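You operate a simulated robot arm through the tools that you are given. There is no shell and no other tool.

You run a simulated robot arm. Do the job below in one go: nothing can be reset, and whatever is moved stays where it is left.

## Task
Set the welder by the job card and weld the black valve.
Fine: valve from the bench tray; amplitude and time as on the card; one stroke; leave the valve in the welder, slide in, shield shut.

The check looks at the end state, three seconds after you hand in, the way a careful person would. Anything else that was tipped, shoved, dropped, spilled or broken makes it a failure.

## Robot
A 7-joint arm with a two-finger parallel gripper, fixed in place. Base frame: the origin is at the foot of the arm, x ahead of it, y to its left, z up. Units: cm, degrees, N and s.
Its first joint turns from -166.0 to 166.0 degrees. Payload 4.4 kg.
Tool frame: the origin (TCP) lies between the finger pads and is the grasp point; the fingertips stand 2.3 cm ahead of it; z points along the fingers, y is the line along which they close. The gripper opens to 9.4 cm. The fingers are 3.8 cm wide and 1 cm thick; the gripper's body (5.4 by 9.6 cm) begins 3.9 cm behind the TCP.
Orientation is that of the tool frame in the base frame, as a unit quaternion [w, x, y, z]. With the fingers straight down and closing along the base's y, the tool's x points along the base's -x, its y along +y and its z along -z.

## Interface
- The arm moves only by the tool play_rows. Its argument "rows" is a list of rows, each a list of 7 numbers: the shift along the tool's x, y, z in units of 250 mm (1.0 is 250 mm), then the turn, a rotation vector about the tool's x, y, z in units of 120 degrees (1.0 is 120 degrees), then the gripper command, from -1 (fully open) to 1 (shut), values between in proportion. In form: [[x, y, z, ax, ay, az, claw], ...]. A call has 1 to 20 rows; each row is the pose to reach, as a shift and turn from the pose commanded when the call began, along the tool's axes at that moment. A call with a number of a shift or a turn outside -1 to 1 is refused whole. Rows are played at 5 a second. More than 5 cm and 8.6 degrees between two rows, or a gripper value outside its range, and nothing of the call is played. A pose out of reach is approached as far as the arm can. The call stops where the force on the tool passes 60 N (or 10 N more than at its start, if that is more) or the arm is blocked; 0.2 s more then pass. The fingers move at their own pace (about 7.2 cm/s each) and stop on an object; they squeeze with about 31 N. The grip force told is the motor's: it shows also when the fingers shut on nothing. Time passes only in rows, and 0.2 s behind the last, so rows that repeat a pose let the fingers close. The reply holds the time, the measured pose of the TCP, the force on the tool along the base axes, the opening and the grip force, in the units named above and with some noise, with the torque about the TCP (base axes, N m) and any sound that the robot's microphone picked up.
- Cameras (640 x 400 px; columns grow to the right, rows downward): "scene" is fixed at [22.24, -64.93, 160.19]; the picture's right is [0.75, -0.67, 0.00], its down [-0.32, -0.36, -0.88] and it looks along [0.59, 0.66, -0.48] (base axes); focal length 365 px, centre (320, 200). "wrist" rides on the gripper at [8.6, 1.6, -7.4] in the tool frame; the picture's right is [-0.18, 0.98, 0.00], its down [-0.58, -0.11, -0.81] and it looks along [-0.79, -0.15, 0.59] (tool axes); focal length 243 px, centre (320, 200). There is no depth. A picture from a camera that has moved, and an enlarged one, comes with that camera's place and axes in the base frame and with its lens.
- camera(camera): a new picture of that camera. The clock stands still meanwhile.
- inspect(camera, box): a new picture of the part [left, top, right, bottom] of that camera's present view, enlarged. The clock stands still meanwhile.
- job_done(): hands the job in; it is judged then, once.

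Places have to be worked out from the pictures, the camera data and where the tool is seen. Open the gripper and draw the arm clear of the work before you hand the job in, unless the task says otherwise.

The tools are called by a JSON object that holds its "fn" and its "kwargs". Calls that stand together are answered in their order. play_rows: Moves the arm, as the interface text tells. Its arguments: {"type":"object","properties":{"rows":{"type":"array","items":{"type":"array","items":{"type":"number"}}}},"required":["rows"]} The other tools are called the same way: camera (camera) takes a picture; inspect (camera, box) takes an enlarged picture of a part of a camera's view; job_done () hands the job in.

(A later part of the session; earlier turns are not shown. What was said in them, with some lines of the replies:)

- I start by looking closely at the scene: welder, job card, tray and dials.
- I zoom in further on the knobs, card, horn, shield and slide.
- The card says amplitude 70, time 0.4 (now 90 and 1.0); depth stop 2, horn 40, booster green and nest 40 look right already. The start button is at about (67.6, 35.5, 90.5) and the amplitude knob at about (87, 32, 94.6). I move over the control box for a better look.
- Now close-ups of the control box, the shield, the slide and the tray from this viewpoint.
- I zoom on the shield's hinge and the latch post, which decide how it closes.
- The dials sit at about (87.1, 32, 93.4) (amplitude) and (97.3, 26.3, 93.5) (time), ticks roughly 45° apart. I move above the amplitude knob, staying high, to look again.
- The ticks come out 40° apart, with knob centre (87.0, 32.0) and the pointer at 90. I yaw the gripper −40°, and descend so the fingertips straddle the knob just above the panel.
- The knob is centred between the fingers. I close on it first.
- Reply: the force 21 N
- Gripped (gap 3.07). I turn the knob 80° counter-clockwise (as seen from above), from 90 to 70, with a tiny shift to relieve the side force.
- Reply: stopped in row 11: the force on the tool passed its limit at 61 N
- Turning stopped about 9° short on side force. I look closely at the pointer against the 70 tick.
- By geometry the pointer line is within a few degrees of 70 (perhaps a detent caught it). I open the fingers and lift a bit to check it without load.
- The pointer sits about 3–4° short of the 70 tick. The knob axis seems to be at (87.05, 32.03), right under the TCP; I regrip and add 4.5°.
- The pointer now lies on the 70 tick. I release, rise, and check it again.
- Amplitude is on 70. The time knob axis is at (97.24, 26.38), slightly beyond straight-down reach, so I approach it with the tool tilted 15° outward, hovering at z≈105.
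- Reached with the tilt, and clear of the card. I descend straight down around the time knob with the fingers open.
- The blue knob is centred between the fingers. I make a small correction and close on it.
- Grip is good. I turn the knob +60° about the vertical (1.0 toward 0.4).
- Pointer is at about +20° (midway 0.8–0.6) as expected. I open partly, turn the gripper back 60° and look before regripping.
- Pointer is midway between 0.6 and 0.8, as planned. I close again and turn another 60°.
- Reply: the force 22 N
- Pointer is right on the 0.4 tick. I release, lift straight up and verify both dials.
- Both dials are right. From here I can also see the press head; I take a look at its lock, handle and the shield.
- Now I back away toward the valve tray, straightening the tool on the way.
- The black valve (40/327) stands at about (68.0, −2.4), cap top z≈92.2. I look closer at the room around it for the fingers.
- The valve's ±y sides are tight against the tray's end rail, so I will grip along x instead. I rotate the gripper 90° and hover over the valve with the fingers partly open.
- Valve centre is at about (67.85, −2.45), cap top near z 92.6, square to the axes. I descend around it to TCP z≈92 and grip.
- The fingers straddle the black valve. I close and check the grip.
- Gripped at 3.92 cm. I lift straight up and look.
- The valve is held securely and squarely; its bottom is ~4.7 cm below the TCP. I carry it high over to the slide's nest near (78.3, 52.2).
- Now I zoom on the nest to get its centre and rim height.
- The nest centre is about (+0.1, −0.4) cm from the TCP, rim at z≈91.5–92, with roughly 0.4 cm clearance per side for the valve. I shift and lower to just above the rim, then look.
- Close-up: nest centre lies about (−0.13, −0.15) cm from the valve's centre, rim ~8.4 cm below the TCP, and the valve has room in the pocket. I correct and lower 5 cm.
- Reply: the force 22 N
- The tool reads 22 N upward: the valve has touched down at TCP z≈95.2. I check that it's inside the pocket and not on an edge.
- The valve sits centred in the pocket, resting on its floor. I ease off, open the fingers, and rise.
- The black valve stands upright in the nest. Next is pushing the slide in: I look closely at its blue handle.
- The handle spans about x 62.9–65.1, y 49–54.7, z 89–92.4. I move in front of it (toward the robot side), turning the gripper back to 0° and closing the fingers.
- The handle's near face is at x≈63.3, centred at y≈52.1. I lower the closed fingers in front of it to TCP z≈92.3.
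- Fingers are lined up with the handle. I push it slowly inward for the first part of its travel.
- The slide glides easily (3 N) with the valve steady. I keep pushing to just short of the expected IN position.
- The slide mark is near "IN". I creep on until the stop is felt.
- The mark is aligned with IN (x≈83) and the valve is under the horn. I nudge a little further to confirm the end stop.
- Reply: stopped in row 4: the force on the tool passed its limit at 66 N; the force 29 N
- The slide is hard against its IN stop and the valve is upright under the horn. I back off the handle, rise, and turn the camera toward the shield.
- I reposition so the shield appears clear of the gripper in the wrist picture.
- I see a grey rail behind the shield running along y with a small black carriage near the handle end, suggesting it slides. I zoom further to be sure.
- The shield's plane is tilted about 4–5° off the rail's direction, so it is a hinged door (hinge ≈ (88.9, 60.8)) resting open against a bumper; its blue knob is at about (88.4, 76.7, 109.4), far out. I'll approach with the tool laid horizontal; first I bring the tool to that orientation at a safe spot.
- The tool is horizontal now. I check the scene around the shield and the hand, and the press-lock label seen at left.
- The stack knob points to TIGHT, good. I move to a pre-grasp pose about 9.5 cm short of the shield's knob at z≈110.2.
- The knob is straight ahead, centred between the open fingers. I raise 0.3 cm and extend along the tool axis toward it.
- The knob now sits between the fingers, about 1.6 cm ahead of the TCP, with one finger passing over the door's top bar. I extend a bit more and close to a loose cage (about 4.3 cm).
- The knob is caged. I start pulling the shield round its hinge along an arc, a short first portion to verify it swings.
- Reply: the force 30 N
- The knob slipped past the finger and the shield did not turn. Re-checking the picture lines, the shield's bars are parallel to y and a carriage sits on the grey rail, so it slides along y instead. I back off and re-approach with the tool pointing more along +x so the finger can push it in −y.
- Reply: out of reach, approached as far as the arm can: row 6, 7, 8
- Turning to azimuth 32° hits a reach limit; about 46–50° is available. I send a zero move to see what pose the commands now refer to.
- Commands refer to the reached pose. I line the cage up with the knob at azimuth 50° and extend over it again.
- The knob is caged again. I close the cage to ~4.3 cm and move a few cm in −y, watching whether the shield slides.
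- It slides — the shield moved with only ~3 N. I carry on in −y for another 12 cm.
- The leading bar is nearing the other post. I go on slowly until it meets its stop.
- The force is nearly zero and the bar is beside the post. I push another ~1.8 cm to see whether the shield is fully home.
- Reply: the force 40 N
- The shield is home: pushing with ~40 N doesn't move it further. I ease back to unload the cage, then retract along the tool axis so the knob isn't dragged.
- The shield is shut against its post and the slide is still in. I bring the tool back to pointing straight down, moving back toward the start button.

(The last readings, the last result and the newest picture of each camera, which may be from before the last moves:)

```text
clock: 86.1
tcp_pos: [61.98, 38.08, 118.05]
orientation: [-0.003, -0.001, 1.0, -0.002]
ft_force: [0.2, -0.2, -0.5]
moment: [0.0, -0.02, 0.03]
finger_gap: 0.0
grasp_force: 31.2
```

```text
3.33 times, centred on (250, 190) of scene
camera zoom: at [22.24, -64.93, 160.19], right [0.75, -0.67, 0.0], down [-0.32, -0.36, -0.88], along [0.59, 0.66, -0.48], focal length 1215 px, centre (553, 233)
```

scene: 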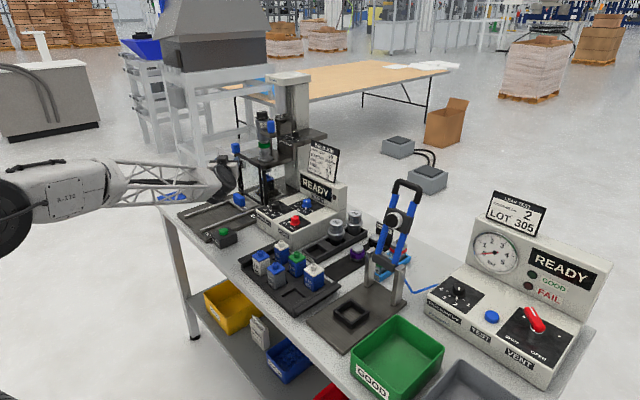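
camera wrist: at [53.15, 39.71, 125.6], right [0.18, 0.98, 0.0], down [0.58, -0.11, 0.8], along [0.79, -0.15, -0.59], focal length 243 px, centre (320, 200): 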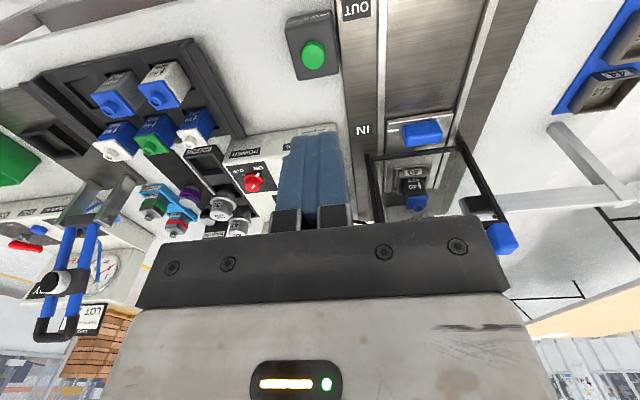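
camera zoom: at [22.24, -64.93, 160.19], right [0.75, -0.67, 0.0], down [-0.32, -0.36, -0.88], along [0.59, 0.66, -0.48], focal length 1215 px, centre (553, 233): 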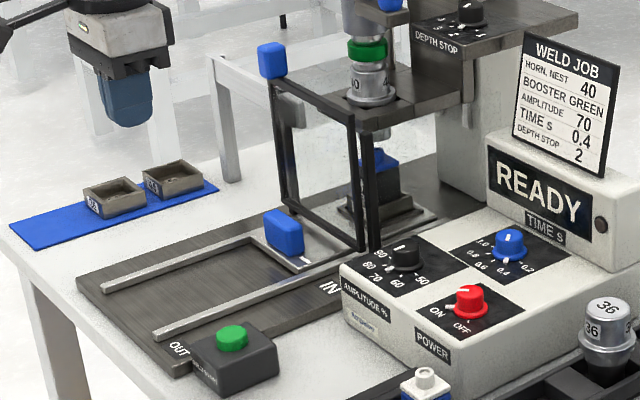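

From here I see the whole front. I zoom in on slide, shield and the start button before firing.

{"fn": "inspect", "kwargs": {"camera": "wrist", "box": [340, 100, 540, 260]}}

{"fn": "inspect", "kwargs": {"camera": "wrist", "box": [270, 0, 370, 90]}}

{"fn": "inspect", "kwargs": {"camera": "scene", "box": [200, 210, 250, 250]}}

{"fn": "inspect", "kwargs": {"camera": "scene", "box": [245, 150, 305, 210]}}

```text
2.50 times, centred on (440, 180) of wrist
camera zoom: at [53.15, 39.71, 125.6], right [0.18, 0.98, 0.0], down [0.58, -0.11, 0.8], along [0.79, -0.15, -0.59], focal length 606 px, centre (20, 250)
```

zoom: 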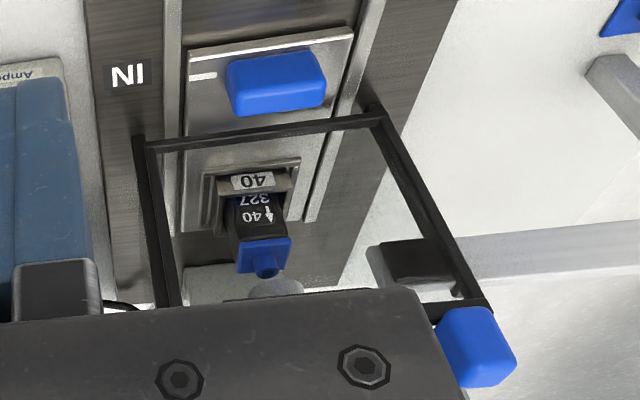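

```text
4.44 times, centred on (320, 45) of wrist
camera zoom: at [53.15, 39.71, 125.6], right [0.18, 0.98, 0.0], down [0.58, -0.11, 0.8], along [0.79, -0.15, -0.59], focal length 1078 px, centre (320, 889)
```

zoom: 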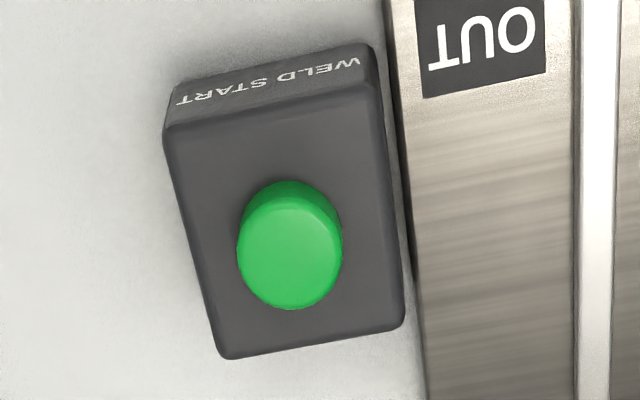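

```text
10.00 times, centred on (225, 230) of scene
camera zoom: at [22.24, -64.93, 160.19], right [0.75, -0.67, 0.0], down [-0.32, -0.36, -0.88], along [0.59, 0.66, -0.48], focal length 3646 px, centre (1270, -100)
```

zoom: 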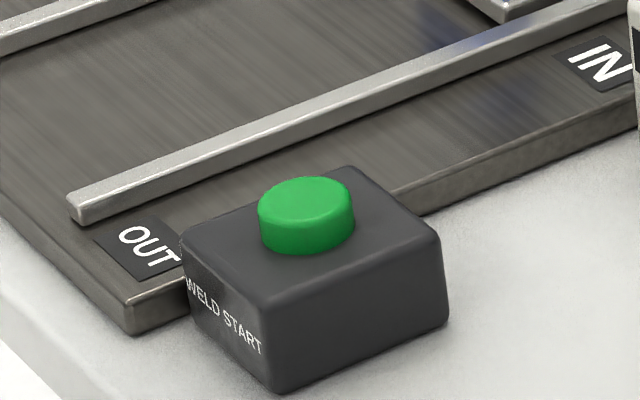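

```text
6.67 times, centred on (275, 180) of scene
camera zoom: at [22.24, -64.93, 160.19], right [0.75, -0.67, 0.0], down [-0.32, -0.36, -0.88], along [0.59, 0.66, -0.48], focal length 2431 px, centre (620, 333)
```

zoom: 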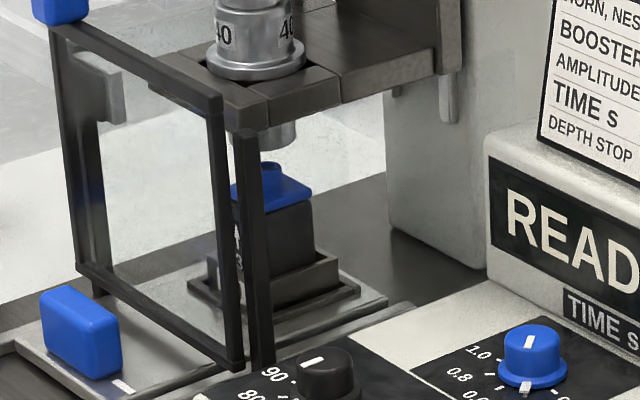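

Slide mark is at IN, shield shut against the post, valve under the horn. The green start button's top is at about (67.8, 36.1, 91.15). I move over it with closed fingers.

{"fn": "play_rows", "kwargs": {"rows": [[-0.0388, -0.0132, 0.134, 0, 0, 0, 1], [-0.0776, -0.0264, 0.267, 0, 0, 0, 1], [-0.1164, -0.0396, 0.401, 0, 0, 0, 1], [-0.1552, -0.0528, 0.535, 0, 0, 0, 1], [-0.194, -0.066, 0.668, 0, 0, 0, 1], [-0.2328, -0.0792, 0.802, 0, 0, 0, 1], [-0.2328, -0.0792, 0.802, 0, 0, 0, 1]]}}

{"fn": "inspect", "kwargs": {"camera": "scene", "box": [190, 190, 260, 260]}}

{"fn": "camera", "kwargs": {"camera": "wrist"}}

```text
clock: 87.7
tcp_pos: [67.66, 36.0, 97.92]
orientation: [-0.001, 0.0, 1.0, -0.002]
ft_force: [-0.5, 1.1, -0.3]
moment: [0.0, 0.01, 0.02]
finger_gap: 0.01
grasp_force: 30.7
```

```text
5.71 times, centred on (225, 225) of scene
camera zoom: at [22.24, -64.93, 160.19], right [0.75, -0.67, 0.0], down [-0.32, -0.36, -0.88], along [0.59, 0.66, -0.48], focal length 2084 px, centre (863, 57)
```

zoom: 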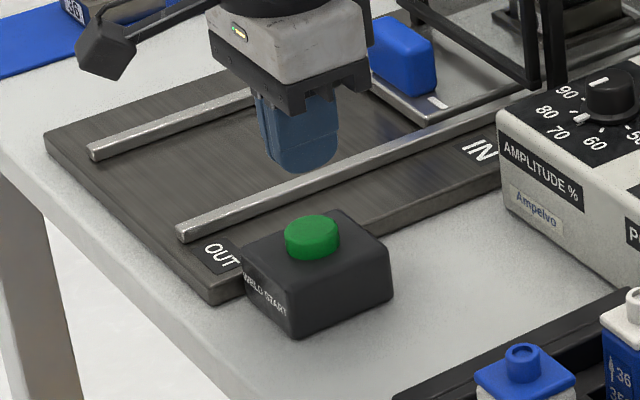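

```text
taken
camera wrist: at [59.0, 37.6, 105.52], right [0.18, 0.98, 0.0], down [0.58, -0.11, 0.8], along [0.79, -0.15, -0.59], focal length 243 px, centre (320, 200)
```

wrist: 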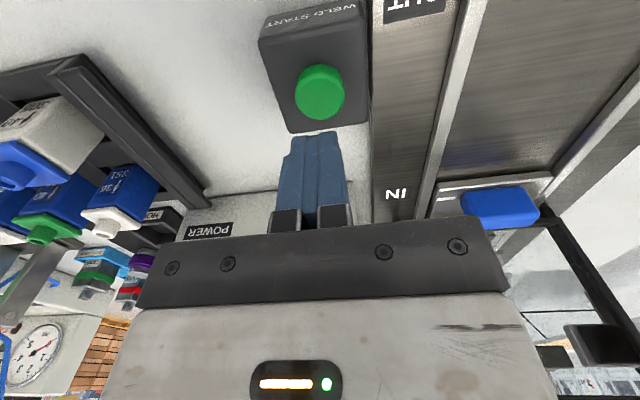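

The button is right under the fingers. I press it once, slowly.

{"fn": "play_rows", "kwargs": {"rows": [[0, 0, 0.08, 0, 0, 0, 1], [0, 0, 0.14, 0, 0, 0, 1], [0, 0, 0.17, 0, 0, 0, 1], [0, 0, 0.182, 0, 0, 0, 1], [0, 0, 0.19, 0, 0, 0, 1], [0, 0, 0.198, 0, 0, 0, 1], [0, 0, 0.206, 0, 0, 0, 1]]}}

{"fn": "inspect", "kwargs": {"camera": "scene", "box": [200, 120, 350, 250]}}

```text
clock: 89.3
tcp_pos: [67.78, 35.95, 92.82]
orientation: [0.0, 0.0, 1.0, -0.001]
ft_force: [-2.3, -6.4, 28.5]
moment: [-0.16, 0.07, 0.06]
finger_gap: 0.0
grasp_force: 30.4
heard: click
```

```text
3.08 times, centred on (275, 185) of scene
camera zoom: at [22.24, -64.93, 160.19], right [0.75, -0.67, 0.0], down [-0.32, -0.36, -0.88], along [0.59, 0.66, -0.48], focal length 1122 px, centre (458, 246)
```

zoom: 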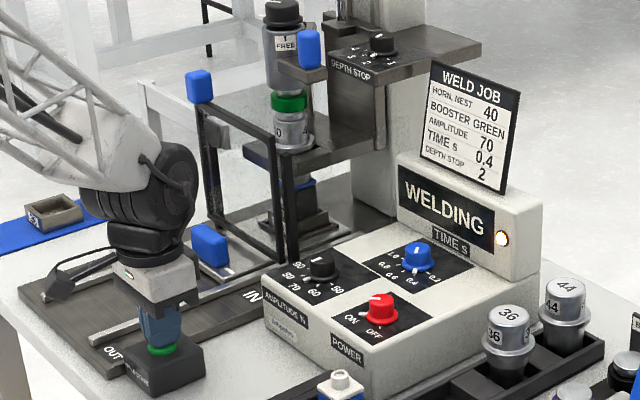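

A click was heard and the display reads WELDING. I lift straight off the button and wait for the stroke to finish.

{"fn": "play_rows", "kwargs": {"rows": [[0, 0, -0.02, 0, 0, 0, 1], [0, 0, -0.08, 0, 0, 0, 1], [0, 0, -0.18, 0, 0, 0, 1], [0, 0, -0.3, 0, 0, 0, 1], [0, 0, -0.45, 0, 0, 0, 1], [0, 0, -0.6, 0, 0, 0, 1], [0, 0, -0.7, 0, 0, 0, 1], [0, 0, -0.7, 0, 0, 0, 1], [0, 0, -0.7, 0, 0, 0, 1], [0, 0, -0.7, 0, 0, 0, 1]]}}

{"fn": "inspect", "kwargs": {"camera": "scene", "box": [200, 120, 350, 250]}}

```text
clock: 91.5
tcp_pos: [67.63, 35.97, 110.2]
orientation: [-0.001, 0.0, 1.0, -0.001]
ft_force: [0.7, 0.5, -0.4]
moment: [-0.01, 0.0, 0.02]
finger_gap: 0.02
grasp_force: 31.0
```

```text
3.08 times, centred on (275, 185) of scene
camera zoom: at [22.24, -64.93, 160.19], right [0.75, -0.67, 0.0], down [-0.32, -0.36, -0.88], along [0.59, 0.66, -0.48], focal length 1122 px, centre (458, 246)
```

zoom: 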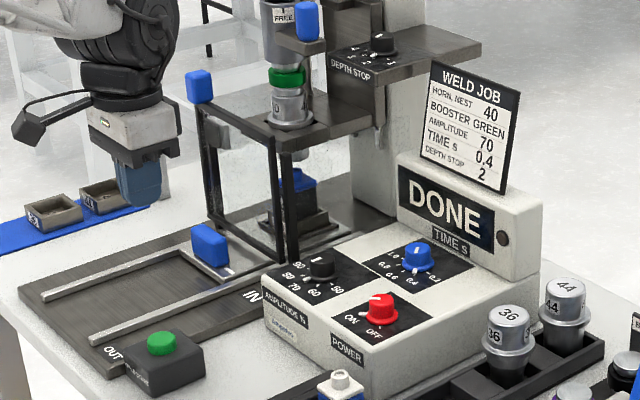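

Display shows DONE and the head has returned up. I open the gripper and draw the arm clear, then check everything once more.

{"fn": "play_rows", "kwargs": {"rows": [[0.06, 0, -0.06, 0, 0, 0, -1], [0.14, 0, -0.14, 0, 0, 0, -1], [0.24, 0, -0.24, 0, 0, 0, -1], [0.36, 0, -0.36, 0, 0, 0, -1], [0.48, 0, -0.44, 0, 0, 0, -1], [0.6, 0, -0.5, 0, 0, 0, -1], [0.7, 0, -0.52, 0, 0, 0, -1], [0.7, 0, -0.52, 0, 0, 0, -1], [0.7, 0, -0.52, 0, 0, 0, -1], [0.7, 0, -0.52, 0, 0, 0, -1]]}}

{"fn": "camera", "kwargs": {"camera": "scene"}}

{"fn": "inspect", "kwargs": {"camera": "scene", "box": [190, 90, 340, 250]}}

{"fn": "inspect", "kwargs": {"camera": "scene", "box": [240, 150, 320, 220]}}

{"fn": "camera", "kwargs": {"camera": "wrist"}}

```text
clock: 93.7
tcp_pos: [50.34, 36.18, 123.28]
orientation: [-0.002, 0.0, 1.0, -0.001]
ft_force: [-0.4, -0.2, -1.0]
moment: [-0.04, -0.02, -0.04]
finger_gap: 9.43
grasp_force: 0.1
```

```text
taken
```

scene: 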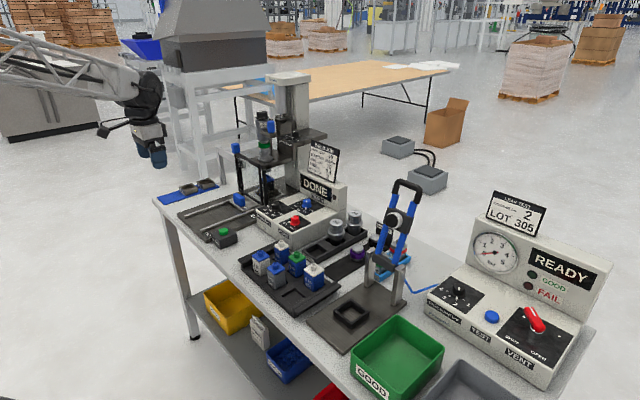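

```text
2.50 times, centred on (265, 170) of scene
camera zoom: at [22.24, -64.93, 160.19], right [0.75, -0.67, 0.0], down [-0.32, -0.36, -0.88], along [0.59, 0.66, -0.48], focal length 912 px, centre (458, 275)
```

zoom: 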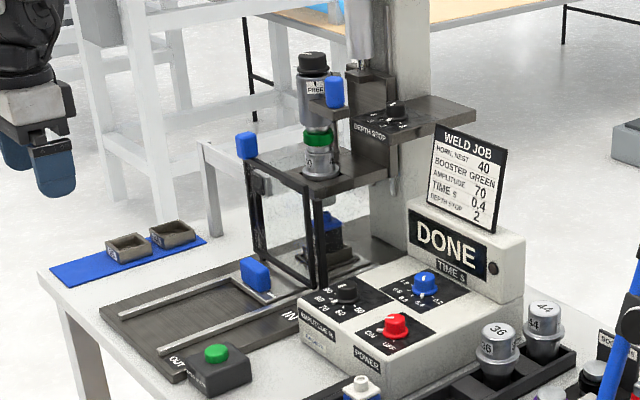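

```text
5.71 times, centred on (280, 185) of scene
camera zoom: at [22.24, -64.93, 160.19], right [0.75, -0.67, 0.0], down [-0.32, -0.36, -0.88], along [0.59, 0.66, -0.48], focal length 2084 px, centre (549, 286)
```

zoom: 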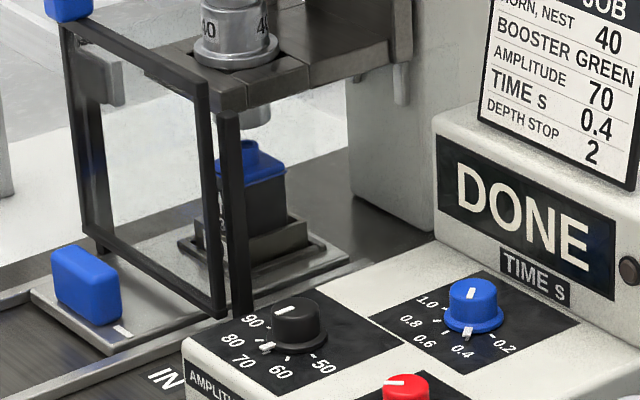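

```text
taken
camera wrist: at [41.49, 37.75, 130.85], right [0.18, 0.98, 0.0], down [0.58, -0.11, 0.8], along [0.79, -0.15, -0.59], focal length 243 px, centre (320, 200)
```

wrist: 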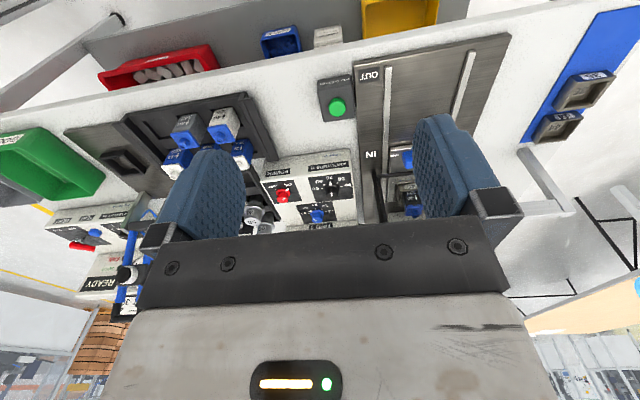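

The card settings are on the dials, the display shows DONE after one stroke, and the black valve is still in the nest. The slide is in, the shield is shut, everything else stands where it was, and the arm is clear with the gripper open. I hand the job in.

{"fn": "job_done", "kwargs": {}}

```text
The job is handed in.
```

I set the welder by the card, welded the black valve (40/327) with one stroke, and handed the job in. The welder's display read DONE after the stroke.

- **Settings:** Amplitude is on 70 and time is on 0.4. The depth stop, horn, nest and booster already matched the card, so I left them alone.
- **Valve:** I took it from the bench tray and left it standing in nest 40 under the horn.
- **Welder:** The slide is against its IN stop and the shield is shut against its post.
- **Around the bench:** In the last pictures nothing else looked tipped, moved or dropped. The arm is drawn clear with the gripper open.

- **Shield:** I first took it for a hinged door and pulled its handle the wrong way with up to about 30 N. It didn't move, and it then slid shut along its rail.
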